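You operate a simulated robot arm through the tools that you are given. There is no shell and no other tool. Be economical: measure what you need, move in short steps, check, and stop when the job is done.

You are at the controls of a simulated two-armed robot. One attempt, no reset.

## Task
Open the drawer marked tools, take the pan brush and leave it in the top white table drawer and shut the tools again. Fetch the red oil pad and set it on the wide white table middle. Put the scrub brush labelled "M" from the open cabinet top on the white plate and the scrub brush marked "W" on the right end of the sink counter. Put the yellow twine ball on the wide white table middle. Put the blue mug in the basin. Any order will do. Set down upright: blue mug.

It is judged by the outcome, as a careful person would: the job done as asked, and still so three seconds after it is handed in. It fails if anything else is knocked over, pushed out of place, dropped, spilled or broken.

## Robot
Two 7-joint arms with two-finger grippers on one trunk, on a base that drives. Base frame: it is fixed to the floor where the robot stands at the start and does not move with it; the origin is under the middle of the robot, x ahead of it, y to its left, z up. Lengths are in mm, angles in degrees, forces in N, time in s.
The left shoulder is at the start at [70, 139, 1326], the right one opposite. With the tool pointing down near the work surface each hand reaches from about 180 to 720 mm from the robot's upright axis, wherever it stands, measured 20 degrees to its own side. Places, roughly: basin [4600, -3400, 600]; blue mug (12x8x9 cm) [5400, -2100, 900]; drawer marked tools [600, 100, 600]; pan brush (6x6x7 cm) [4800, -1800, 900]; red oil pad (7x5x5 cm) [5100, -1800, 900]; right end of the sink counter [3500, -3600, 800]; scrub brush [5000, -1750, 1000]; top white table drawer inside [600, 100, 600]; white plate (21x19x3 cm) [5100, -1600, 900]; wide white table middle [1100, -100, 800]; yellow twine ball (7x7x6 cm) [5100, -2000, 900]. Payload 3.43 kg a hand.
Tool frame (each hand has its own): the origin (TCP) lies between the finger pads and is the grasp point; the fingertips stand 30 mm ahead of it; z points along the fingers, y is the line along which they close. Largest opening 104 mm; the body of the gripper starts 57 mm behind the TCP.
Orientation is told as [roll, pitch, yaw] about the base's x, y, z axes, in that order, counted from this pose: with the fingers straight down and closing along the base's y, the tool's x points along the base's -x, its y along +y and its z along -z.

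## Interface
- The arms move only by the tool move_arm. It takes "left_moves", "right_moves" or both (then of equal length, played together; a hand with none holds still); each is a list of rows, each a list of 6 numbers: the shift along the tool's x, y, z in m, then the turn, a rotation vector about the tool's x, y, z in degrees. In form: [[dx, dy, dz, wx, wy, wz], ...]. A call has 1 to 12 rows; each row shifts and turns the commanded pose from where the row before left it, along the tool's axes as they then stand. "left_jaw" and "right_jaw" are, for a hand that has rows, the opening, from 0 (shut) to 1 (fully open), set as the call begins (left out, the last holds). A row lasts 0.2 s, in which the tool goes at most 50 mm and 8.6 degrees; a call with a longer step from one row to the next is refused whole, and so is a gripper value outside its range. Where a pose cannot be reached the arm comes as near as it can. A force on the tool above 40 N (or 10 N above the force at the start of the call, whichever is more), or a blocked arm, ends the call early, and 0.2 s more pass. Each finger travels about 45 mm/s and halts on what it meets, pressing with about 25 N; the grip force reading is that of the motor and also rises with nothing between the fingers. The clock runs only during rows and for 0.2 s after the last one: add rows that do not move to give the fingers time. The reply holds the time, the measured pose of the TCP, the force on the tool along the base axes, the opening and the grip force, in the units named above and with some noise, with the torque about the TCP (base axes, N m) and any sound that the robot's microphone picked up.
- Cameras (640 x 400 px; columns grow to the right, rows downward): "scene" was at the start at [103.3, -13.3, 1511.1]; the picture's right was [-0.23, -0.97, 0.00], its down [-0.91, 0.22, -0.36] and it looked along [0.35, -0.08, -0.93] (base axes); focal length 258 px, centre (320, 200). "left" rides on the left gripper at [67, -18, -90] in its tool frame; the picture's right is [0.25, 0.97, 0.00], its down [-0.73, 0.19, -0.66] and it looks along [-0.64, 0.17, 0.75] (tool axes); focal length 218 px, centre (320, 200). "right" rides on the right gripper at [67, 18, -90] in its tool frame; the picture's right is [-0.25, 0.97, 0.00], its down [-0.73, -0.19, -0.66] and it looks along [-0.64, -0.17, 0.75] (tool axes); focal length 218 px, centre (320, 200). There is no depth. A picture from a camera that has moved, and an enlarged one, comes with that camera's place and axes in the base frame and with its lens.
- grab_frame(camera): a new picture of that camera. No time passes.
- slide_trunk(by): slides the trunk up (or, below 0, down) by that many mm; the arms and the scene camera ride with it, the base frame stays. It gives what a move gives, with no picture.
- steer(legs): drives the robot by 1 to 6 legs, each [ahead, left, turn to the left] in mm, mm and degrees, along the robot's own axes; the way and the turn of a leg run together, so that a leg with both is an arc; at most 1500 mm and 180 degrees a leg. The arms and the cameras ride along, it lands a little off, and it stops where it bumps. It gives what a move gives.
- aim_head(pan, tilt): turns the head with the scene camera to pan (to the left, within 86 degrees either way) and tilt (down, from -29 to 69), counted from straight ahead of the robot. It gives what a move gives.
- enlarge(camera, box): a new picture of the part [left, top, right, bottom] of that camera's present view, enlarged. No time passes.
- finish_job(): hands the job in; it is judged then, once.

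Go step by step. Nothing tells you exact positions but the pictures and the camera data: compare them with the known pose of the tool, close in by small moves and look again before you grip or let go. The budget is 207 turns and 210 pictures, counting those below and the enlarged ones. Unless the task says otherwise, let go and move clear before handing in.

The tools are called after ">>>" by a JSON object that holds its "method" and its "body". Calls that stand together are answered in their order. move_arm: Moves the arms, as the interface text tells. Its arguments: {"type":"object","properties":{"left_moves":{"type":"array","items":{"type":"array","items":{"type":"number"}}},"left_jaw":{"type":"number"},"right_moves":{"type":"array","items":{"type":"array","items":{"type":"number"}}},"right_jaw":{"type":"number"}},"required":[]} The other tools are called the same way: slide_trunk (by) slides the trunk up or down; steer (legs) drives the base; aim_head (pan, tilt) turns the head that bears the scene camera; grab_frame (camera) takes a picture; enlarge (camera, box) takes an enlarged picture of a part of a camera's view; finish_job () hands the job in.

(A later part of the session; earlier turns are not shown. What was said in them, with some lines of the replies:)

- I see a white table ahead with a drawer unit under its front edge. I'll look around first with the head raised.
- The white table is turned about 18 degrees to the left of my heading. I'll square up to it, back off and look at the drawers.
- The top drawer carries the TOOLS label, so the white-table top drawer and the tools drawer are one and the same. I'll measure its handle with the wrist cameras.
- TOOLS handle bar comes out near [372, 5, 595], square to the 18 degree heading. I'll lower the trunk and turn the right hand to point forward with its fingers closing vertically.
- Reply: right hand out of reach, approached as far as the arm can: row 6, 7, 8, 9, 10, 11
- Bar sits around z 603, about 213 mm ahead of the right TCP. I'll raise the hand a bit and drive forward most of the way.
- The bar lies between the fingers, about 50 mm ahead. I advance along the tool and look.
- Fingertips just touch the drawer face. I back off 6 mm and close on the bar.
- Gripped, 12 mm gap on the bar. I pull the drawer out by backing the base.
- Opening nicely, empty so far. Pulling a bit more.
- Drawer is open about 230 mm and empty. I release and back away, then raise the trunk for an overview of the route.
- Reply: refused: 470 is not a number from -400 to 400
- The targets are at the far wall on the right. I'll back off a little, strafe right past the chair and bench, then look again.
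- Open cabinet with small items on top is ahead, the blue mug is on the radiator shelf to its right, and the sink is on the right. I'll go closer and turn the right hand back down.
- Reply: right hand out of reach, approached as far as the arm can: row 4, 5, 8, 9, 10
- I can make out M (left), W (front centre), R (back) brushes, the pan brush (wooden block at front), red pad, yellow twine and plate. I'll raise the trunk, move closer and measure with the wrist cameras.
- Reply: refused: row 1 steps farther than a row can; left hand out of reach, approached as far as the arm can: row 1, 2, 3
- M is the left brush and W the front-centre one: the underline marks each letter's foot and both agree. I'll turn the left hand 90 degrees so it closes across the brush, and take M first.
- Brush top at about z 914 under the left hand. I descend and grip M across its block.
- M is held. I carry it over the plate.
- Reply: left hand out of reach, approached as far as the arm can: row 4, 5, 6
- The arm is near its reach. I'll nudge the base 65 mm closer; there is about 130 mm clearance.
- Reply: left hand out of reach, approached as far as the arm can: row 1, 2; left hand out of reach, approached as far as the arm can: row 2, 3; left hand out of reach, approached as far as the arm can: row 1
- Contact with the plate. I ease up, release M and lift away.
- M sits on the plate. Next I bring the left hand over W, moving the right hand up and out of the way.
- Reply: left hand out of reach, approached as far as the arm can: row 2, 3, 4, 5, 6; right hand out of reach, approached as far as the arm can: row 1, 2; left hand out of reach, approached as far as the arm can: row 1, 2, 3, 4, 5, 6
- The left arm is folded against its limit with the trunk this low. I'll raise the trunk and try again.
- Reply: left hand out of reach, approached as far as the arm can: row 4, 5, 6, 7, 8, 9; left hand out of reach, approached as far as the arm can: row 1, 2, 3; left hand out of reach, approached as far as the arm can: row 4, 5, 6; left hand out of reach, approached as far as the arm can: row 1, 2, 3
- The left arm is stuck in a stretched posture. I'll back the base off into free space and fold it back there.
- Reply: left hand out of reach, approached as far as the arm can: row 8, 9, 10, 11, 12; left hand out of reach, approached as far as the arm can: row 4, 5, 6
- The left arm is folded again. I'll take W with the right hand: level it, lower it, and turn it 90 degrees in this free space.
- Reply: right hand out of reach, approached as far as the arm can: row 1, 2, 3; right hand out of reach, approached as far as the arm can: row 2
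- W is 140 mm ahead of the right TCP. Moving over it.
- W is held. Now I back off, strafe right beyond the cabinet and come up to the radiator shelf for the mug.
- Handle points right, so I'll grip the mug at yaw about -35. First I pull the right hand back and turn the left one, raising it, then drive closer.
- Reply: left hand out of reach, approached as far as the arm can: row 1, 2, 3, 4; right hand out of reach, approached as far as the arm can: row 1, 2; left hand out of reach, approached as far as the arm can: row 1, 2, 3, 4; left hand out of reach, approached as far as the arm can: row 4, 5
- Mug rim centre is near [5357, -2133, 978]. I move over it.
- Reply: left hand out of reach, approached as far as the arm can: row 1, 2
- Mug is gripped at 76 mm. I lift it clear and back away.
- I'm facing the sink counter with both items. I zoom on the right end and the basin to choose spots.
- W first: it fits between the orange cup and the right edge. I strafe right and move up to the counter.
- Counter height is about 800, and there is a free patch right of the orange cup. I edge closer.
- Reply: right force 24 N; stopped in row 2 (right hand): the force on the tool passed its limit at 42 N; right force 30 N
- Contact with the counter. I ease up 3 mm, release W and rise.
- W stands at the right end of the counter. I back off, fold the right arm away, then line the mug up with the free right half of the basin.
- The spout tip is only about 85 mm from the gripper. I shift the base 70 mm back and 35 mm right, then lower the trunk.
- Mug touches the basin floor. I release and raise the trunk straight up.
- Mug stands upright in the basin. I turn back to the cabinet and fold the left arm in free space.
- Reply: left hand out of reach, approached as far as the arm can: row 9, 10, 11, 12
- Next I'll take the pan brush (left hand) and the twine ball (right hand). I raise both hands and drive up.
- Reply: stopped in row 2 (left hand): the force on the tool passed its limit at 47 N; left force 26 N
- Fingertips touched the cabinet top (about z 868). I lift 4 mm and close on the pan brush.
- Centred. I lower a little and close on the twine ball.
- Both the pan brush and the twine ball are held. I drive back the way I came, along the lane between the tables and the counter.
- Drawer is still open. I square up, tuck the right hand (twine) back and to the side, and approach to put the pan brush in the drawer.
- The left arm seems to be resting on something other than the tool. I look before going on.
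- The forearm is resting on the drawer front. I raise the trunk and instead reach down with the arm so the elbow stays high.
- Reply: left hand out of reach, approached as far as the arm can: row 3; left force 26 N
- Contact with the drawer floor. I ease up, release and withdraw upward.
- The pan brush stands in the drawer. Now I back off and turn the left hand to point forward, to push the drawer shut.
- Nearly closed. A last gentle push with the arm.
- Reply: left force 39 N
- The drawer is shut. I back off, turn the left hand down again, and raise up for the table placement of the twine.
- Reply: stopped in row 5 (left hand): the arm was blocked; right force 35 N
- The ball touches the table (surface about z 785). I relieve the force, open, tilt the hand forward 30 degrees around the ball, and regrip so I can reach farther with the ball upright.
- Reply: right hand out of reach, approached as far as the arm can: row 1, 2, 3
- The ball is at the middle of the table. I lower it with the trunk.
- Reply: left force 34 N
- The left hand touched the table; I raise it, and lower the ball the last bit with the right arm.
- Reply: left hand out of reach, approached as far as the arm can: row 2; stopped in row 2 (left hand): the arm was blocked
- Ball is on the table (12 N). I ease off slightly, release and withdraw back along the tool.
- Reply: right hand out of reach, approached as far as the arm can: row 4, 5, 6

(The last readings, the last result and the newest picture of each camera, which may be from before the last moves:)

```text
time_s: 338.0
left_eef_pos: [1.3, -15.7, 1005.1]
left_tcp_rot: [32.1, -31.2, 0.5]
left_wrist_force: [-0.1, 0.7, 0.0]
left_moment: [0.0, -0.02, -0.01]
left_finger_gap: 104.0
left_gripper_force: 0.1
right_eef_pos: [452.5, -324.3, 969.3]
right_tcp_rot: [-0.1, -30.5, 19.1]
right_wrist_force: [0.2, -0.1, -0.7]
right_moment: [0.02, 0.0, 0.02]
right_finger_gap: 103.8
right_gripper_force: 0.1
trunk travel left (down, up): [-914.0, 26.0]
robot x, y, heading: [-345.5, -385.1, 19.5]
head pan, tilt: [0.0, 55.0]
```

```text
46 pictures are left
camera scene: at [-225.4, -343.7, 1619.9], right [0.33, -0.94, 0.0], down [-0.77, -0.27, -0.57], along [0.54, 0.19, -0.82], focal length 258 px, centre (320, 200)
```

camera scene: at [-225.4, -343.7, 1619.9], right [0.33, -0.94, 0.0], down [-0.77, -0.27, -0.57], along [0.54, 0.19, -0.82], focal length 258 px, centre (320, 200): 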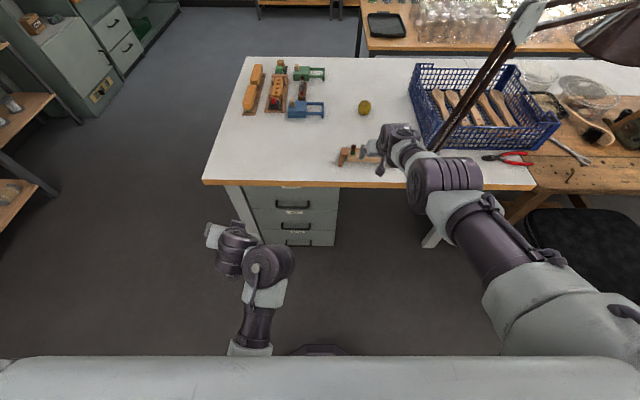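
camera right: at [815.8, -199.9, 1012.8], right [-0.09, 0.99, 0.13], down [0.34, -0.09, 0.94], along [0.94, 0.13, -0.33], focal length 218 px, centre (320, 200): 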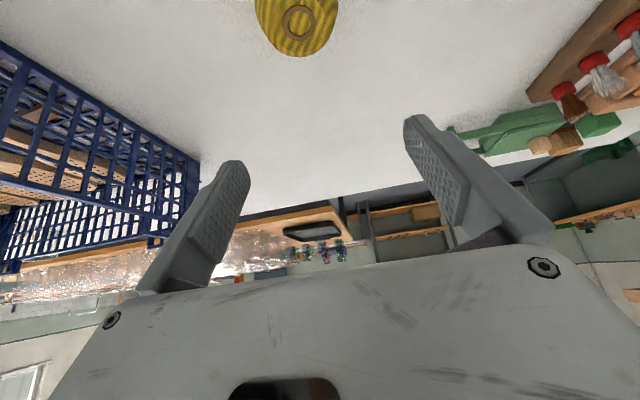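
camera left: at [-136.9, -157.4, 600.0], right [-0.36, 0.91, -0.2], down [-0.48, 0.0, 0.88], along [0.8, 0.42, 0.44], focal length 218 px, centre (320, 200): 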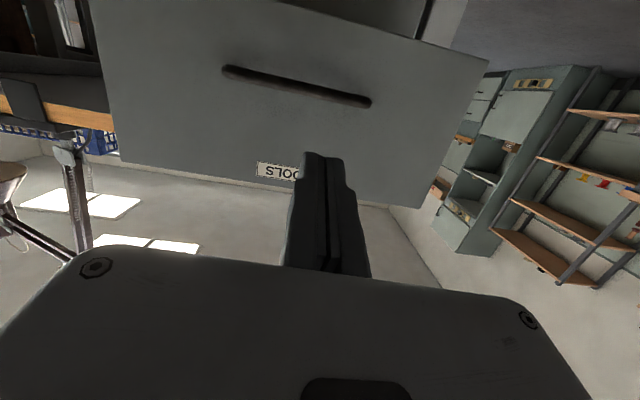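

Twine ball sits at the table middle. I back off and fold the right arm (keeping its 30 degree tilt for the pad).

>>> {"method": "steer", "body": {"legs": [[-480, 0, -1.5]]}}

>>> {"method": "move_arm", "body": {"right_moves": [[0.021, 0, 0.034, 0, 0, 0], [0.021, 0, 0.034, 0, 0, 0], [0.021, 0, 0.034, 0, 0, 0], [0.021, 0, 0.034, 0, 0, 0], [0.021, 0, 0.034, 0, 0, 0], [0.034, 0, -0.0206, 0, 0, 0], [0.034, 0, -0.0206, 0, 0, 0], [0.034, 0, -0.0206, 0, 0, 0], [0.034, 0, -0.0206, 0, 0, 0], [0.034, 0, -0.0206, 0, 0, 0], [0.034, 0, -0.0206, 0, 0, 0]]}}

>>> {"method": "grab_frame", "body": {"camera": "scene"}}

```text
time_s: 340.8
left_eef_pos: [-438.0, -174.9, 1004.0]
left_tcp_rot: [32.0, -31.1, -0.9]
left_wrist_force: [-0.2, -0.2, 0.5]
left_moment: [0.0, -0.01, -0.01]
left_finger_gap: 103.9
left_gripper_force: 0.1
right_eef_pos: [5.9, -494.8, 969.8]
right_tcp_rot: [-0.1, -30.6, 17.7]
right_wrist_force: [0.5, 0.3, -0.1]
right_moment: [-0.02, -0.03, 0.0]
right_finger_gap: 103.9
right_gripper_force: 0.0
trunk travel left (down, up): [-914.0, 26.0]
robot x, y, heading: [-791.0, -535.6, 17.7]
head pan, tilt: [0.0, 55.0]
```

```text
time_s: 343.2
left_eef_pos: [-438.7, -175.6, 1005.0]
left_tcp_rot: [32.2, -31.1, -0.9]
left_wrist_force: [0.0, 0.4, 0.4]
left_moment: [0.02, 0.01, -0.01]
left_finger_gap: 104.1
left_gripper_force: 0.0
right_eef_pos: [-50.8, -489.9, 883.2]
right_tcp_rot: [0.0, -30.6, 17.7]
right_wrist_force: [0.4, 0.4, 0.0]
right_moment: [-0.02, 0.04, 0.02]
right_finger_gap: 103.9
right_gripper_force: 0.1
right hand out of reach, approached as far as the arm can: row 1, 2, 3, 4, 5, 6, 7, 8, 9, 10, 11
trunk travel left (down, up): [-914.0, 26.0]
robot x, y, heading: [-788.3, -534.3, 17.9]
head pan, tilt: [0.0, 55.0]
```

```text
45 pictures are left
camera scene: at [-674.3, -497.4, 1620.1], right [0.31, -0.95, 0.0], down [-0.78, -0.25, -0.57], along [0.55, 0.18, -0.82], focal length 258 px, centre (320, 200)
```

scene: 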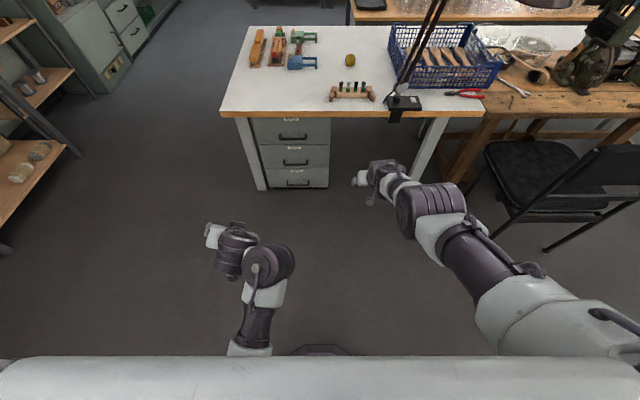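

>>> {"method": "move_arm", "body": {"right_moves": [[0.018, -0.02, 0.03, 0, 0, 0], [0.018, -0.02, 0.03, 0, 0, 0], [0.018, -0.02, 0.03, 0, 0, 0], [0.018, -0.02, 0.03, 0, 0, 0], [0.018, -0.02, 0.03, 0, 0, 0], [0.018, -0.02, 0.03, 0, 0, 0], [0.034, 0, -0.0206, 0, 0, 0], [0.034, 0, -0.0206, 0, 0, 0], [0.034, 0, -0.0206, 0, 0, 0], [0.034, 0, -0.0206, 0, 0, 0], [0.034, 0, -0.0206, 0, 0, 0]]}}

>>> {"method": "grab_frame", "body": {"camera": "scene"}}

```text
time_s: 345.6
left_eef_pos: [-440.3, -175.2, 1006.3]
left_tcp_rot: [32.3, -31.1, -1.0]
left_wrist_force: [0.0, 0.5, -0.5]
left_moment: [0.0, -0.02, -0.03]
left_finger_gap: 104.0
left_gripper_force: 0.0
right_eef_pos: [-288.0, -655.3, 801.1]
right_tcp_rot: [-0.1, -30.7, 17.8]
right_wrist_force: [-0.4, 0.1, 0.8]
right_moment: [-0.03, 0.02, -0.03]
right_finger_gap: 104.2
right_gripper_force: 0.0
right hand out of reach, approached as far as the arm can: row 1, 2, 3, 4, 5, 6
trunk travel left (down, up): [-914.0, 26.0]
robot x, y, heading: [-791.8, -535.4, 17.6]
head pan, tilt: [0.0, 55.0]
```

```text
44 pictures are left
camera scene: at [-676.8, -498.0, 1620.3], right [0.31, -0.95, 0.0], down [-0.78, -0.25, -0.57], along [0.55, 0.18, -0.82], focal length 258 px, centre (320, 200)
```

scene: 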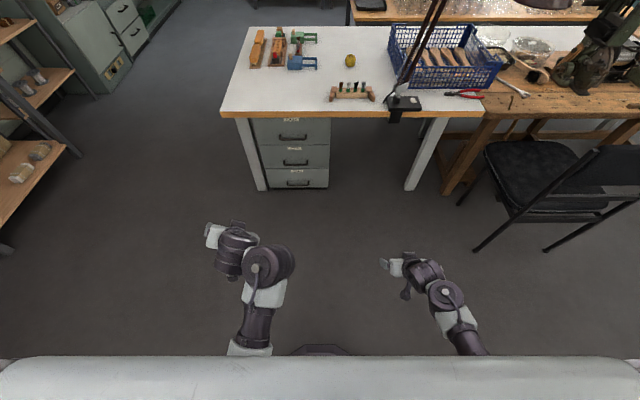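

Folded. I drive back to the cabinet for the red oil pad.

>>> {"method": "steer", "body": {"legs": [[0, -1500, 0], [0, -1500, 0], [0, -200, 0]]}}

>>> {"method": "steer", "body": {"legs": [[0, 0, 0.01]]}}

```text
time_s: 361.3
left_eef_pos: [629.9, -3175.4, 1005.5]
left_tcp_rot: [32.1, -31.2, 1.9]
left_wrist_force: [-0.2, -0.1, 1.1]
left_moment: [0.02, 0.01, -0.01]
left_finger_gap: 104.0
left_gripper_force: 0.1
right_eef_pos: [808.1, -3648.8, 799.8]
right_tcp_rot: [-0.2, -30.6, 20.6]
right_wrist_force: [0.2, -0.5, 0.0]
right_moment: [-0.01, -0.02, -0.04]
right_finger_gap: 104.0
right_gripper_force: 0.0
trunk travel left (down, up): [-914.0, 26.0]
robot x, y, heading: [300.4, -3557.3, 20.5]
head pan, tilt: [0.0, 55.0]
```

```text
time_s: 362.0
left_eef_pos: [630.5, -3178.1, 1006.1]
left_tcp_rot: [32.3, -31.1, 1.8]
left_wrist_force: [0.5, 1.1, -0.1]
left_moment: [0.03, 0.01, 0.01]
left_finger_gap: 104.0
left_gripper_force: 0.1
right_eef_pos: [807.8, -3650.3, 798.4]
right_tcp_rot: [0.0, -30.6, 20.5]
right_wrist_force: [-0.2, 0.0, 0.3]
right_moment: [0.02, -0.06, 0.02]
right_finger_gap: 103.8
right_gripper_force: 0.0
trunk travel left (down, up): [-914.0, 26.0]
robot x, y, heading: [299.8, -3557.4, 20.7]
head pan, tilt: [0.0, 55.0]
```

>>> {"method": "steer", "body": {"legs": [[0, 0, -3], [1500, 0, 0]]}}

>>> {"method": "steer", "body": {"legs": [[1500, 0, 0.5], [600, 0, 0]]}}

>>> {"method": "grab_frame", "body": {"camera": "scene"}}

```text
time_s: 369.7
left_eef_pos: [2038.9, -2740.1, 1005.4]
left_tcp_rot: [32.1, -31.0, -0.5]
left_wrist_force: [0.3, -0.5, -0.9]
left_moment: [-0.04, -0.03, -0.04]
left_finger_gap: 103.7
left_gripper_force: 0.0
right_eef_pos: [2196.4, -3218.2, 800.0]
right_tcp_rot: [-0.1, -30.6, 18.2]
right_wrist_force: [0.3, -1.0, 1.8]
right_moment: [-0.01, -0.01, 0.02]
right_finger_gap: 103.8
right_gripper_force: 0.1
trunk travel left (down, up): [-914.0, 26.0]
robot x, y, heading: [1687.6, -3101.6, 18.1]
head pan, tilt: [0.0, 55.0]
```

```text
time_s: 380.1
left_eef_pos: [4009.6, -2045.7, 1006.1]
left_tcp_rot: [32.2, -31.2, 1.3]
left_wrist_force: [0.8, 0.5, -1.0]
left_moment: [0.02, 0.01, 0.0]
left_finger_gap: 104.2
left_gripper_force: 0.0
right_eef_pos: [4179.2, -2520.8, 798.6]
right_tcp_rot: [-0.1, -30.5, 19.8]
right_wrist_force: [0.5, 0.5, -0.5]
right_moment: [0.0, 0.01, 0.01]
right_finger_gap: 103.6
right_gripper_force: 0.0
trunk travel left (down, up): [-914.0, 26.0]
robot x, y, heading: [3671.5, -2417.6, 20.0]
head pan, tilt: [0.0, 55.0]
```

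```text
43 pictures are left
camera scene: at [3784.9, -2377.6, 1620.2], right [0.34, -0.94, 0.0], down [-0.77, -0.28, -0.57], along [0.54, 0.2, -0.82], focal length 258 px, centre (320, 200)
```

scene: 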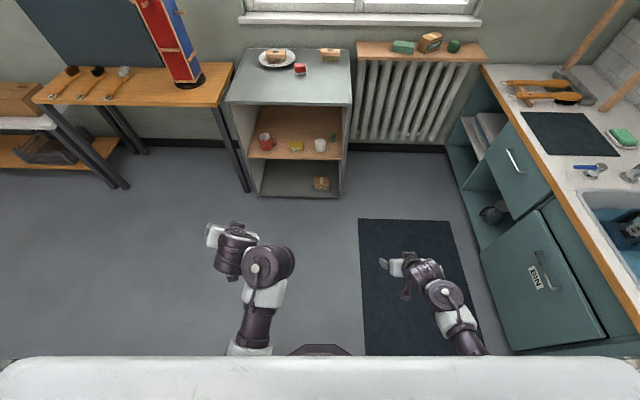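

>>> {"method": "move_arm", "body": {"right_moves": [[-0.0175, 0, -0.029, 0, 0, 0], [-0.0175, 0, -0.029, 0, 0, 0], [-0.0175, 0, -0.029, 0, 0, 0], [-0.0175, 0, -0.029, 0, 0, 0], [-0.0175, 0, -0.029, 0, 0, 0]]}}

>>> {"method": "steer", "body": {"legs": [[0, 310, -1.8], [800, 0, 0]]}}

>>> {"method": "grab_frame", "body": {"camera": "scene"}}

>>> {"method": "grab_frame", "body": {"camera": "right"}}

```text
time_s: 381.3
left_eef_pos: [4009.3, -2043.7, 1003.4]
left_tcp_rot: [32.0, -31.1, 1.3]
left_wrist_force: [0.4, 1.1, -0.6]
left_moment: [-0.01, 0.02, 0.03]
left_finger_gap: 104.0
left_gripper_force: 0.0
right_eef_pos: [4181.7, -2515.4, 970.1]
right_tcp_rot: [-0.3, -30.6, 19.8]
right_wrist_force: [-0.2, 0.1, -0.7]
right_moment: [-0.06, -0.02, -0.03]
right_finger_gap: 104.3
right_gripper_force: 0.1
trunk travel left (down, up): [-914.0, 26.0]
robot x, y, heading: [3672.6, -2419.4, 20.1]
head pan, tilt: [0.0, 55.0]
```

```text
time_s: 387.4
left_eef_pos: [4706.8, -1500.5, 1006.6]
left_tcp_rot: [32.2, -31.1, -0.7]
left_wrist_force: [0.0, 0.0, 0.0]
left_moment: [0.01, -0.01, -0.01]
left_finger_gap: 104.0
left_gripper_force: 0.1
right_eef_pos: [4864.9, -1978.4, 970.1]
right_tcp_rot: [0.0, -30.5, 18.0]
right_wrist_force: [0.5, 0.8, 0.1]
right_moment: [-0.03, -0.01, -0.01]
right_finger_gap: 104.1
right_gripper_force: 0.1
trunk travel left (down, up): [-914.0, 26.0]
robot x, y, heading: [4356.7, -1865.6, 18.3]
head pan, tilt: [0.0, 55.0]
```

```text
42 pictures are left
camera scene: at [4473.0, -1825.7, 1620.1], right [0.31, -0.95, 0.0], down [-0.78, -0.25, -0.57], along [0.55, 0.18, -0.82], focal length 258 px, centre (320, 200)
```

scene: 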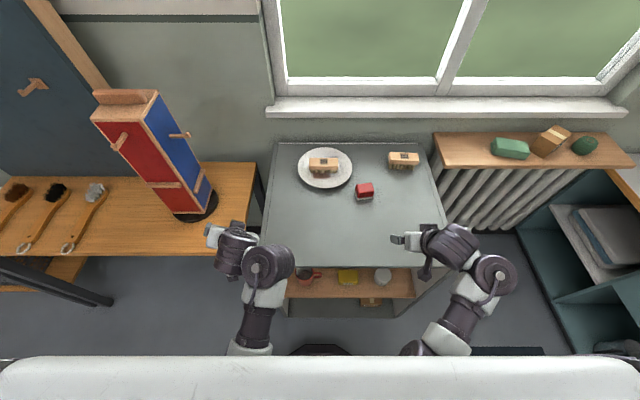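

```text
41 pictures are left
camera right: at [4759.8, -1995.7, 1012.3], right [-0.09, 0.99, 0.13], down [0.34, -0.09, 0.94], along [0.94, 0.13, -0.32], focal length 218 px, centre (320, 200)
```

right: 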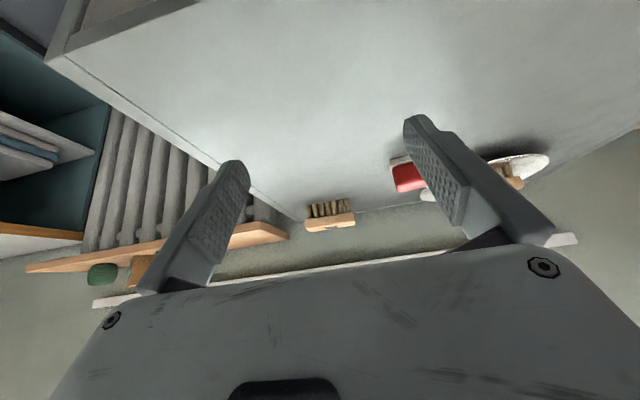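

>>> {"method": "steer", "body": {"legs": [[90, 0, 0]]}}

>>> {"method": "move_arm", "body": {"right_moves": [[-0.0275, 0.0278, 0.0165, 0, 0, 0], [-0.0275, 0.0278, 0.0165, 0, 0, 0], [-0.0275, 0.0278, 0.0165, 0, 0, 0], [-0.0275, 0.0278, 0.0165, 0, 0, 0]]}}

>>> {"method": "grab_frame", "body": {"camera": "right"}}

>>> {"method": "enlarge", "body": {"camera": "scene", "box": [280, 120, 460, 260]}}

```text
time_s: 388.5
left_eef_pos: [4789.1, -1476.0, 1007.0]
left_tcp_rot: [32.3, -31.2, -0.8]
left_wrist_force: [-0.5, -0.5, -0.8]
left_moment: [-0.02, 0.02, -0.03]
left_finger_gap: 103.8
left_gripper_force: 0.1
right_eef_pos: [4943.8, -1955.8, 972.5]
right_tcp_rot: [-0.1, -30.7, 17.9]
right_wrist_force: [-0.9, -0.2, -0.3]
right_moment: [0.03, -0.02, 0.02]
right_finger_gap: 104.2
right_gripper_force: 0.0
trunk travel left (down, up): [-914.0, 26.0]
robot x, y, heading: [4444.5, -1838.8, 18.0]
head pan, tilt: [0.0, 55.0]
```

```text
time_s: 389.5
left_eef_pos: [4790.5, -1474.2, 1005.8]
left_tcp_rot: [32.1, -31.1, -0.7]
left_wrist_force: [0.7, -0.3, -0.6]
left_moment: [0.0, -0.01, 0.0]
left_finger_gap: 104.1
left_gripper_force: 0.0
right_eef_pos: [5033.1, -1808.7, 970.5]
right_tcp_rot: [-0.2, -30.5, 17.9]
right_wrist_force: [-0.1, -0.4, 0.0]
right_moment: [-0.02, -0.02, 0.0]
right_finger_gap: 104.2
right_gripper_force: 0.1
trunk travel left (down, up): [-914.0, 26.0]
robot x, y, heading: [4441.1, -1834.3, 18.3]
head pan, tilt: [0.0, 55.0]
```

```text
40 pictures are left
camera right: at [4929.4, -1824.4, 1012.2], right [-0.09, 0.99, 0.13], down [0.34, -0.09, 0.94], along [0.94, 0.13, -0.33], focal length 218 px, centre (320, 200)
```

right: 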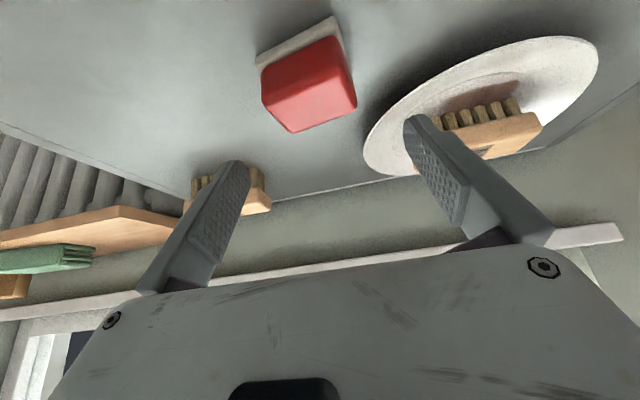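

```text
2.86 times, centred on (370, 190) of scene
camera zoom: at [4556.8, -1797.4, 1620.0], right [0.31, -0.95, 0.0], down [-0.78, -0.25, -0.57], along [0.55, 0.18, -0.82], focal length 738 px, centre (177, 229)
```

zoom: 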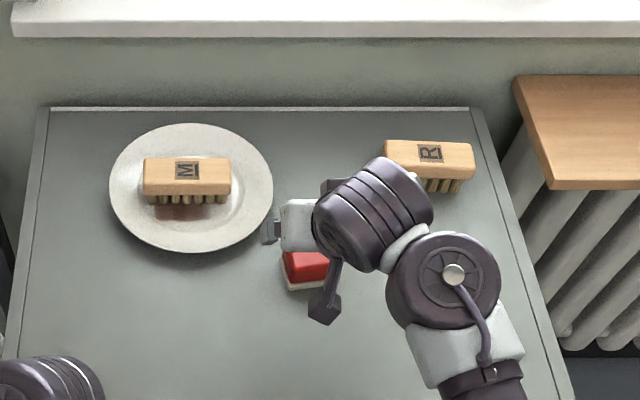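

>>> {"method": "move_arm", "body": {"right_moves": [[0.01, 0.001, 0.022, 0, 0, 0], [0.0105, 0, 0.019, 0, 0, 0], [0.0105, 0, 0.0175, 0, 0, 0]]}}

>>> {"method": "grab_frame", "body": {"camera": "right"}}

```text
time_s: 390.3
left_eef_pos: [4789.2, -1475.3, 1005.5]
left_tcp_rot: [32.2, -31.0, -0.8]
left_wrist_force: [0.6, -0.8, -1.0]
left_moment: [0.02, 0.01, 0.02]
left_finger_gap: 104.0
left_gripper_force: 0.0
right_eef_pos: [5037.1, -1807.4, 903.4]
right_tcp_rot: [0.0, -30.7, 18.0]
right_wrist_force: [-0.6, -0.1, -0.7]
right_moment: [-0.04, 0.01, 0.01]
right_finger_gap: 104.2
right_gripper_force: 0.1
trunk travel left (down, up): [-914.0, 26.0]
robot x, y, heading: [4438.0, -1836.2, 18.1]
head pan, tilt: [0.0, 55.0]
```

```text
38 pictures are left
camera right: at [4932.8, -1822.6, 945.3], right [-0.09, 0.99, 0.13], down [0.34, -0.09, 0.94], along [0.94, 0.13, -0.32], focal length 218 px, centre (320, 200)
```

right: 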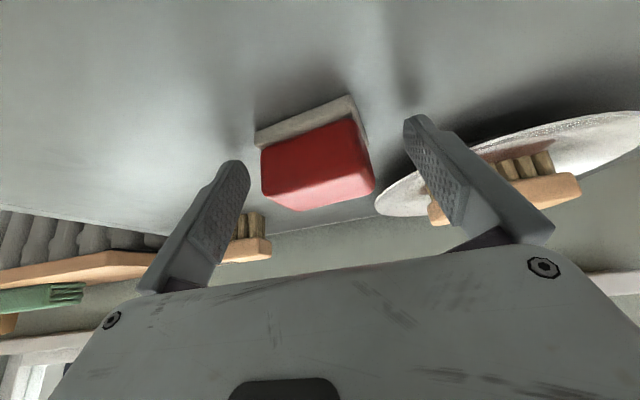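

>>> {"method": "move_arm", "body": {"right_moves": [[0, 0, 0, 0, 0, 0], [0, 0, 0, 0, 0, 0], [0, 0, 0, 0, 0, 0], [0, 0, 0, 0, 0, 0], [0, 0, 0, 0, 0, 0], [0, 0, 0, 0, 0, 0]], "right_jaw": 0}}

>>> {"method": "move_arm", "body": {"right_moves": [[-0.01, 0, -0.017, 0, 0, 0], [-0.018, 0, -0.03, 0, 0, 0], [-0.015, 0, -0.025, 0, 0, 0]]}}

>>> {"method": "grab_frame", "body": {"camera": "right"}}

```text
time_s: 391.7
left_eef_pos: [4790.9, -1476.1, 1005.6]
left_tcp_rot: [32.2, -31.1, -0.8]
left_wrist_force: [0.1, 0.9, -0.1]
left_moment: [0.02, 0.0, -0.01]
left_finger_gap: 104.0
left_gripper_force: 0.0
right_eef_pos: [5036.5, -1806.5, 903.7]
right_tcp_rot: [-0.1, -30.7, 17.9]
right_wrist_force: [0.1, 0.0, -0.4]
right_moment: [-0.07, 0.02, 0.01]
right_finger_gap: 61.1
right_gripper_force: 24.3
trunk travel left (down, up): [-914.0, 26.0]
robot x, y, heading: [4442.9, -1834.8, 17.9]
head pan, tilt: [0.0, 55.0]
```

```text
time_s: 392.5
left_eef_pos: [4790.0, -1473.9, 1004.9]
left_tcp_rot: [32.2, -31.1, -0.6]
left_wrist_force: [0.7, -0.7, -0.4]
left_moment: [0.0, -0.01, 0.02]
left_finger_gap: 104.2
left_gripper_force: 0.1
right_eef_pos: [5039.6, -1805.8, 989.8]
right_tcp_rot: [0.0, -30.5, 17.9]
right_wrist_force: [-1.0, -0.6, -0.2]
right_moment: [0.01, -0.01, 0.0]
right_finger_gap: 61.2
right_gripper_force: 25.3
trunk travel left (down, up): [-914.0, 26.0]
robot x, y, heading: [4438.8, -1832.8, 18.0]
head pan, tilt: [0.0, 55.0]
```

```text
37 pictures are left
camera right: at [4935.8, -1822.6, 1030.4], right [-0.09, 0.99, 0.13], down [0.34, -0.09, 0.94], along [0.94, 0.13, -0.33], focal length 218 px, centre (320, 200)
```

right: 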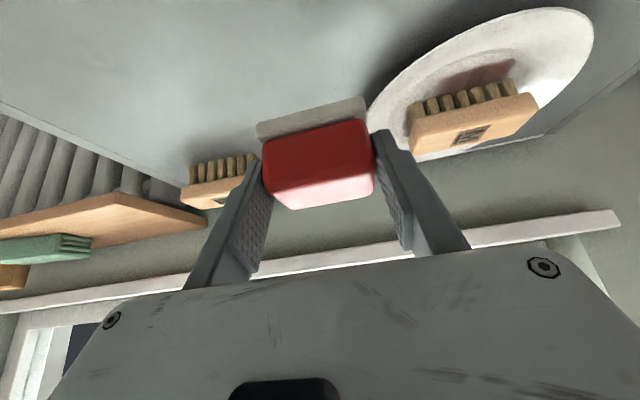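

Pad held upright. Driving back to the white table.

>>> {"method": "steer", "body": {"legs": [[-400, 0, 0], [-400, -390, 0], [-1200, 0, 0]]}}

>>> {"method": "steer", "body": {"legs": [[-1300, 0, -0.5]]}}

```text
time_s: 403.5
left_eef_pos: [2980.4, -2470.1, 1003.9]
left_tcp_rot: [32.2, -31.1, 0.9]
left_wrist_force: [0.4, 0.0, 0.4]
left_moment: [-0.03, 0.03, -0.02]
left_finger_gap: 103.8
left_gripper_force: 0.1
right_eef_pos: [3238.6, -2794.2, 987.7]
right_tcp_rot: [-0.1, -30.6, 19.5]
right_wrist_force: [0.1, -0.6, 0.2]
right_moment: [0.0, 0.01, 0.0]
right_finger_gap: 61.2
right_gripper_force: 25.4
trunk travel left (down, up): [-914.0, 26.0]
robot x, y, heading: [2639.2, -2841.5, 19.5]
head pan, tilt: [0.0, 55.0]
```

```text
time_s: 410.0
left_eef_pos: [1765.0, -2899.4, 1005.1]
left_tcp_rot: [32.2, -31.1, -0.2]
left_wrist_force: [-0.7, 0.1, 0.1]
left_moment: [0.01, 0.0, 0.01]
left_finger_gap: 104.1
left_gripper_force: 0.0
right_eef_pos: [2015.4, -3229.2, 986.4]
right_tcp_rot: [-0.1, -30.4, 18.5]
right_wrist_force: [-0.3, 0.2, -0.1]
right_moment: [-0.03, 0.01, 0.0]
right_finger_gap: 61.1
right_gripper_force: 25.3
trunk travel left (down, up): [-914.0, 26.0]
robot x, y, heading: [1417.1, -3262.4, 18.6]
head pan, tilt: [0.0, 55.0]
```

>>> {"method": "steer", "body": {"legs": [[-1250, 0, 0], [0, 1500, 2], [0, 1000, 1]]}}

>>> {"method": "grab_frame", "body": {"camera": "scene"}}

```text
time_s: 427.9
left_eef_pos: [-284.1, -1012.9, 1005.9]
left_tcp_rot: [32.1, -31.1, 2.4]
left_wrist_force: [-0.4, 0.3, 0.6]
left_moment: [0.01, 0.0, -0.02]
left_finger_gap: 104.2
left_gripper_force: 0.0
right_eef_pos: [-16.3, -1329.3, 987.7]
right_tcp_rot: [-0.1, -30.7, 21.1]
right_wrist_force: [-1.2, 0.1, -0.3]
right_moment: [0.0, -0.02, -0.02]
right_finger_gap: 61.1
right_gripper_force: 25.2
trunk travel left (down, up): [-914.0, 26.0]
robot x, y, heading: [-612.1, -1393.9, 21.3]
head pan, tilt: [0.0, 55.0]
```

```text
36 pictures are left
camera scene: at [-498.7, -1348.6, 1620.1], right [0.36, -0.93, 0.0], down [-0.76, -0.3, -0.57], along [0.53, 0.21, -0.82], focal length 258 px, centre (320, 200)
```

scene: 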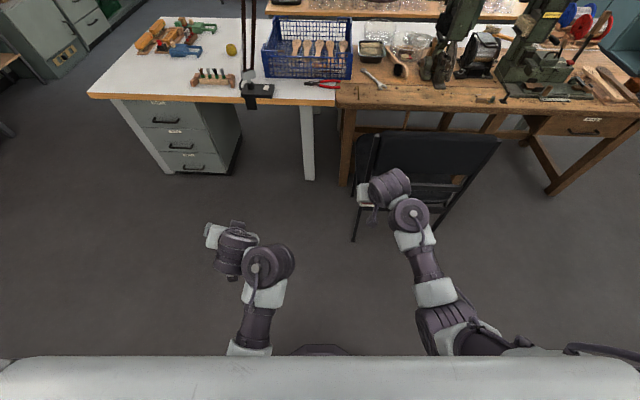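

>>> {"method": "steer", "body": {"legs": [[0, 0, -2.5], [0, 940, 1]]}}

>>> {"method": "steer", "body": {"legs": [[700, 0, 0]]}}

>>> {"method": "grab_frame", "body": {"camera": "scene"}}

```text
time_s: 433.2
left_eef_pos: [-567.8, -144.3, 1005.1]
left_tcp_rot: [32.2, -31.1, 0.2]
left_wrist_force: [-0.2, 0.2, 1.5]
left_moment: [0.01, 0.0, -0.02]
left_finger_gap: 103.9
left_gripper_force: 0.1
right_eef_pos: [-314.9, -470.9, 988.7]
right_tcp_rot: [-0.1, -30.7, 18.8]
right_wrist_force: [0.3, -0.5, 0.0]
right_moment: [0.01, 0.05, 0.0]
right_finger_gap: 61.0
right_gripper_force: 25.0
trunk travel left (down, up): [-914.0, 26.0]
robot x, y, heading: [-912.8, -507.5, 18.8]
head pan, tilt: [0.0, 55.0]
```

```text
time_s: 437.1
left_eef_pos: [99.5, 79.0, 1004.6]
left_tcp_rot: [32.2, -31.0, -0.2]
left_wrist_force: [-0.2, -0.2, -0.1]
left_moment: [0.02, 0.01, -0.01]
left_finger_gap: 104.1
left_gripper_force: 0.0
right_eef_pos: [353.3, -250.9, 988.5]
right_tcp_rot: [-0.1, -30.5, 18.5]
right_wrist_force: [0.8, -0.1, -0.5]
right_moment: [0.01, 0.0, -0.02]
right_finger_gap: 60.9
right_gripper_force: 25.2
trunk travel left (down, up): [-914.0, 26.0]
robot x, y, heading: [-245.1, -284.7, 18.3]
head pan, tilt: [0.0, 55.0]
```

```text
35 pictures are left
camera scene: at [-131.3, -246.3, 1620.1], right [0.32, -0.95, 0.0], down [-0.78, -0.26, -0.57], along [0.54, 0.18, -0.82], focal length 258 px, centre (320, 200)
```

scene: 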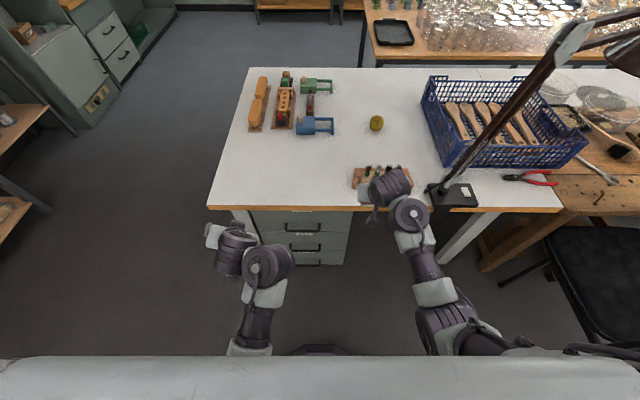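

>>> {"method": "steer", "body": {"legs": [[365, 0, -0.3]]}}

>>> {"method": "move_arm", "body": {"right_moves": [[-0.0386, 0, 0.0232, 0, 0, 0], [-0.0386, 0, 0.0232, 0, 0, 0], [-0.0386, 0, 0.0232, 0, 0, 0]]}}

>>> {"method": "slide_trunk", "body": {"by": -125}}

>>> {"method": "grab_frame", "body": {"camera": "scene"}}

>>> {"method": "grab_frame", "body": {"camera": "right"}}

```text
time_s: 439.4
left_eef_pos: [453.3, 196.5, 1006.6]
left_tcp_rot: [32.3, -31.1, -0.4]
left_wrist_force: [-0.3, 1.3, 0.1]
left_moment: [-0.02, -0.01, -0.01]
left_finger_gap: 103.8
left_gripper_force: 0.2
right_eef_pos: [704.6, -135.3, 989.2]
right_tcp_rot: [-0.1, -30.6, 18.4]
right_wrist_force: [0.2, -1.0, 0.0]
right_moment: [0.0, 0.02, 0.01]
right_finger_gap: 61.0
right_gripper_force: 24.8
trunk travel left (down, up): [-914.0, 26.0]
robot x, y, heading: [104.9, -167.3, 18.4]
head pan, tilt: [0.0, 55.0]
```

```text
time_s: 440.2
left_eef_pos: [455.5, 197.5, 1003.7]
left_tcp_rot: [32.1, -31.1, -0.2]
left_wrist_force: [1.8, 0.5, 0.1]
left_moment: [0.0, 0.01, 0.02]
left_finger_gap: 103.9
left_gripper_force: 0.0
right_eef_pos: [836.0, -86.3, 985.1]
right_tcp_rot: [-0.1, -30.4, 18.3]
right_wrist_force: [0.7, 0.0, -0.6]
right_moment: [0.0, 0.0, -0.01]
right_finger_gap: 61.0
right_gripper_force: 25.0
trunk travel left (down, up): [-914.0, 26.0]
robot x, y, heading: [104.8, -167.8, 18.2]
head pan, tilt: [0.0, 55.0]
```

```text
time_s: 441.8
left_eef_pos: [454.8, 196.5, 879.7]
left_tcp_rot: [32.2, -31.0, -0.5]
left_wrist_force: [-0.8, -0.1, -0.9]
left_moment: [-0.01, 0.02, -0.04]
left_finger_gap: 104.2
left_gripper_force: 0.1
right_eef_pos: [834.5, -88.6, 860.4]
right_tcp_rot: [-0.1, -30.6, 18.3]
right_wrist_force: [-1.1, 0.1, -0.4]
right_moment: [0.01, 0.0, -0.01]
right_finger_gap: 61.3
right_gripper_force: 24.6
trunk travel left (down, up): [-789.0, 151.0]
robot x, y, heading: [107.3, -167.5, 18.3]
head pan, tilt: [0.0, 55.0]
```

```text
34 pictures are left
camera scene: at [222.8, -128.7, 1495.1], right [0.31, -0.95, 0.0], down [-0.78, -0.26, -0.57], along [0.54, 0.18, -0.82], focal length 258 px, centre (320, 200)
```

scene: 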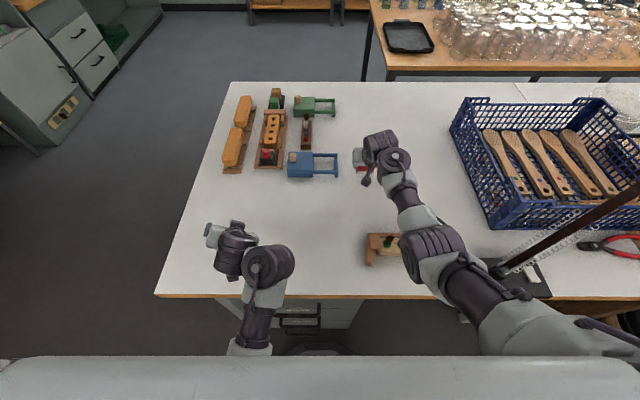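

```text
33 pictures are left
camera right: at [730.8, -105.5, 903.8], right [-0.1, 0.99, 0.13], down [0.34, -0.09, 0.94], along [0.94, 0.13, -0.33], focal length 218 px, centre (320, 200)
```

right: 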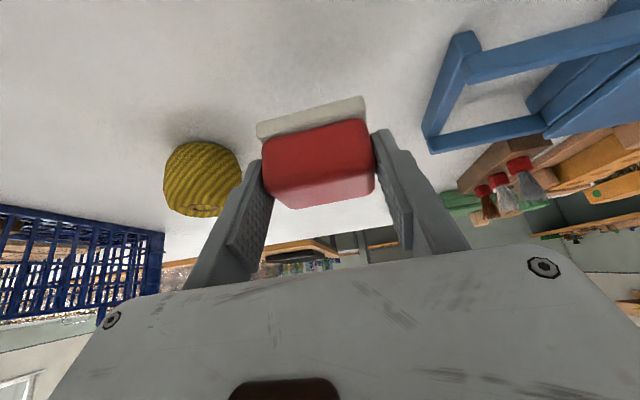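

>>> {"method": "move_arm", "body": {"right_moves": [[0.008, 0, 0.0133, 0, 0, 0], [0.007, 0, 0.0115, 0, 0, 0], [0.002, 0, 0.0034, 0, 0, 0], [0, 0, 0, 0, 0, 0]]}}

>>> {"method": "move_arm", "body": {"right_moves": [[0.002, 0, 0.0034, 0, 0, 0], [0.001, 0, 0.0017, 0, 0, 0], [0, 0, 0, 0, 0, 0]]}}

```text
time_s: 442.8
left_eef_pos: [454.2, 195.4, 880.0]
left_tcp_rot: [32.2, -31.1, -0.5]
left_wrist_force: [-0.2, -0.7, -0.1]
left_moment: [0.03, 0.01, 0.01]
left_finger_gap: 103.8
left_gripper_force: 0.2
right_eef_pos: [833.8, -90.1, 828.6]
right_tcp_rot: [-0.1, -30.5, 18.3]
right_wrist_force: [-0.9, 0.0, -0.8]
right_moment: [0.0, 0.02, -0.01]
right_finger_gap: 61.0
right_gripper_force: 24.7
trunk travel left (down, up): [-789.0, 151.0]
robot x, y, heading: [110.8, -165.7, 18.6]
head pan, tilt: [0.0, 55.0]
```

```text
time_s: 443.6
left_eef_pos: [453.9, 195.1, 880.9]
left_tcp_rot: [32.2, -31.1, -0.4]
left_wrist_force: [0.1, -0.5, 0.4]
left_moment: [0.01, 0.02, -0.03]
left_finger_gap: 103.9
left_gripper_force: 0.0
right_eef_pos: [833.1, -88.8, 822.8]
right_tcp_rot: [-0.1, -30.7, 18.2]
right_wrist_force: [1.2, 0.7, 3.9]
right_moment: [-0.03, -0.17, 0.02]
right_finger_gap: 61.1
right_gripper_force: 24.8
trunk travel left (down, up): [-789.0, 151.0]
robot x, y, heading: [105.1, -168.8, 18.1]
head pan, tilt: [0.0, 55.0]
```

Pad touches the table. I release with a moderate opening and rise.

>>> {"method": "move_arm", "body": {"right_moves": [[0, 0, 0, 0, 0, 0], [0, 0, 0, 0, 0, 0], [0, 0, 0, 0, 0, 0]], "right_jaw": 0.85}}

>>> {"method": "slide_trunk", "body": {"by": 150}}

>>> {"method": "steer", "body": {"legs": [[-450, 0, 0]]}}

>>> {"method": "grab_frame", "body": {"camera": "scene"}}

```text
time_s: 444.4
left_eef_pos: [454.6, 196.1, 880.1]
left_tcp_rot: [32.2, -31.0, -0.5]
left_wrist_force: [-0.1, 0.3, -1.1]
left_moment: [-0.03, 0.0, 0.01]
left_finger_gap: 104.0
left_gripper_force: 0.0
right_eef_pos: [833.7, -88.8, 822.5]
right_tcp_rot: [0.0, -30.5, 18.3]
right_wrist_force: [-0.1, -0.3, 0.4]
right_moment: [0.0, 0.0, 0.01]
right_finger_gap: 88.5
right_gripper_force: 0.1
trunk travel left (down, up): [-789.0, 151.0]
robot x, y, heading: [107.1, -162.7, 18.6]
head pan, tilt: [0.0, 55.0]
```

```text
time_s: 446.1
left_eef_pos: [454.5, 196.2, 1029.6]
left_tcp_rot: [32.1, -31.1, -0.4]
left_wrist_force: [0.1, -0.6, 0.3]
left_moment: [-0.02, 0.02, 0.01]
left_finger_gap: 103.9
left_gripper_force: 0.1
right_eef_pos: [833.6, -90.4, 972.8]
right_tcp_rot: [-0.1, -30.5, 18.3]
right_wrist_force: [0.0, 0.3, -0.5]
right_moment: [0.0, 0.02, -0.03]
right_finger_gap: 88.5
right_gripper_force: 0.2
trunk travel left (down, up): [-939.0, 1.0]
robot x, y, heading: [105.8, -168.4, 18.3]
head pan, tilt: [0.0, 55.0]
```

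```text
time_s: 448.9
left_eef_pos: [25.8, 53.4, 1030.1]
left_tcp_rot: [32.2, -31.0, -0.5]
left_wrist_force: [0.6, 1.3, -0.2]
left_moment: [0.01, 0.01, -0.02]
left_finger_gap: 103.9
left_gripper_force: 0.1
right_eef_pos: [406.1, -233.1, 972.3]
right_tcp_rot: [-0.1, -30.5, 18.2]
right_wrist_force: [1.0, 0.0, 0.7]
right_moment: [0.01, -0.05, 0.01]
right_finger_gap: 88.4
right_gripper_force: 0.0
trunk travel left (down, up): [-939.0, 1.0]
robot x, y, heading: [-319.3, -310.7, 18.2]
head pan, tilt: [0.0, 55.0]
```

```text
32 pictures are left
camera scene: at [-206.2, -270.7, 1644.9], right [0.31, -0.95, 0.0], down [-0.78, -0.26, -0.57], along [0.54, 0.18, -0.82], focal length 258 px, centre (320, 200)
```

scene: 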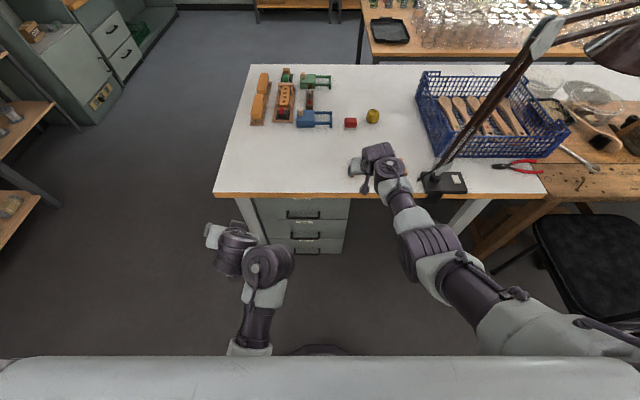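

>>> {"method": "steer", "body": {"legs": [[-400, 0, 0]]}}

>>> {"method": "aim_head", "body": {"pan": 0, "tilt": 35}}

>>> {"method": "enlarge", "body": {"camera": "scene", "box": [200, 100, 480, 290]}}

```text
time_s: 451.4
left_eef_pos: [-358.7, -73.1, 1029.1]
left_tcp_rot: [32.1, -30.9, -0.5]
left_wrist_force: [-0.5, -0.1, -0.6]
left_moment: [-0.02, 0.02, 0.02]
left_finger_gap: 104.0
left_gripper_force: 0.1
right_eef_pos: [20.3, -360.3, 972.2]
right_tcp_rot: [0.0, -30.4, 18.2]
right_wrist_force: [0.0, 0.1, 0.0]
right_moment: [0.04, -0.02, -0.03]
right_finger_gap: 88.4
right_gripper_force: 0.1
trunk travel left (down, up): [-939.0, 1.0]
robot x, y, heading: [-709.8, -434.8, 18.4]
head pan, tilt: [0.0, 55.0]
```

```text
time_s: 452.2
left_eef_pos: [-360.6, -73.6, 1031.5]
left_tcp_rot: [32.2, -31.1, -0.6]
left_wrist_force: [0.2, -0.6, 0.4]
left_moment: [-0.02, -0.02, -0.01]
left_finger_gap: 103.9
left_gripper_force: 0.0
right_eef_pos: [17.6, -361.2, 972.8]
right_tcp_rot: [-0.1, -30.6, 18.1]
right_wrist_force: [-0.9, 0.0, -1.2]
right_moment: [-0.01, 0.04, 0.01]
right_finger_gap: 88.3
right_gripper_force: 0.1
trunk travel left (down, up): [-939.0, 1.0]
robot x, y, heading: [-706.6, -435.8, 18.0]
head pan, tilt: [0.0, 35.0]
```

```text
2.11 times, centred on (340, 195) of scene
camera zoom: at [-578.3, -393.2, 1673.3], right [0.31, -0.95, 0.0], down [-0.55, -0.18, -0.82], along [0.78, 0.26, -0.57], focal length 544 px, centre (278, 210)
```

zoom: 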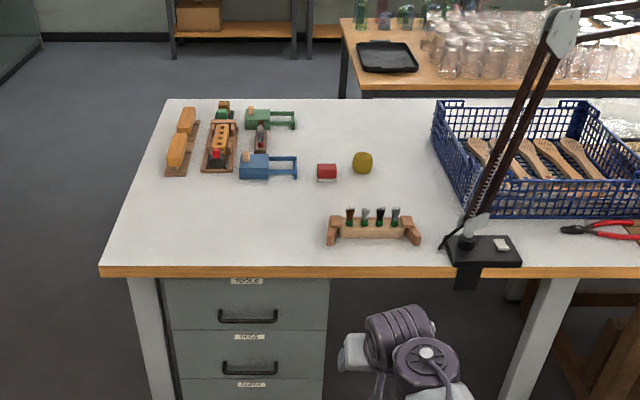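

The table, drawer and set-down items all look right and both hands are clear, so I hand the job in.

>>> {"method": "finish_job", "body": {}}

```text
The job is handed in.
```

All the tasks are done and I've handed the job in:

- **Pan brush:** in the tools drawer, which is the white table's top drawer, and the drawer is shut.
- **Red oil pad and yellow twine ball:** side by side near the middle of the white table.
- **Scrub brush M:** on the white plate.
- **Scrub brush W:** at the right end of the sink counter.
- **Blue mug:** upright in the basin.
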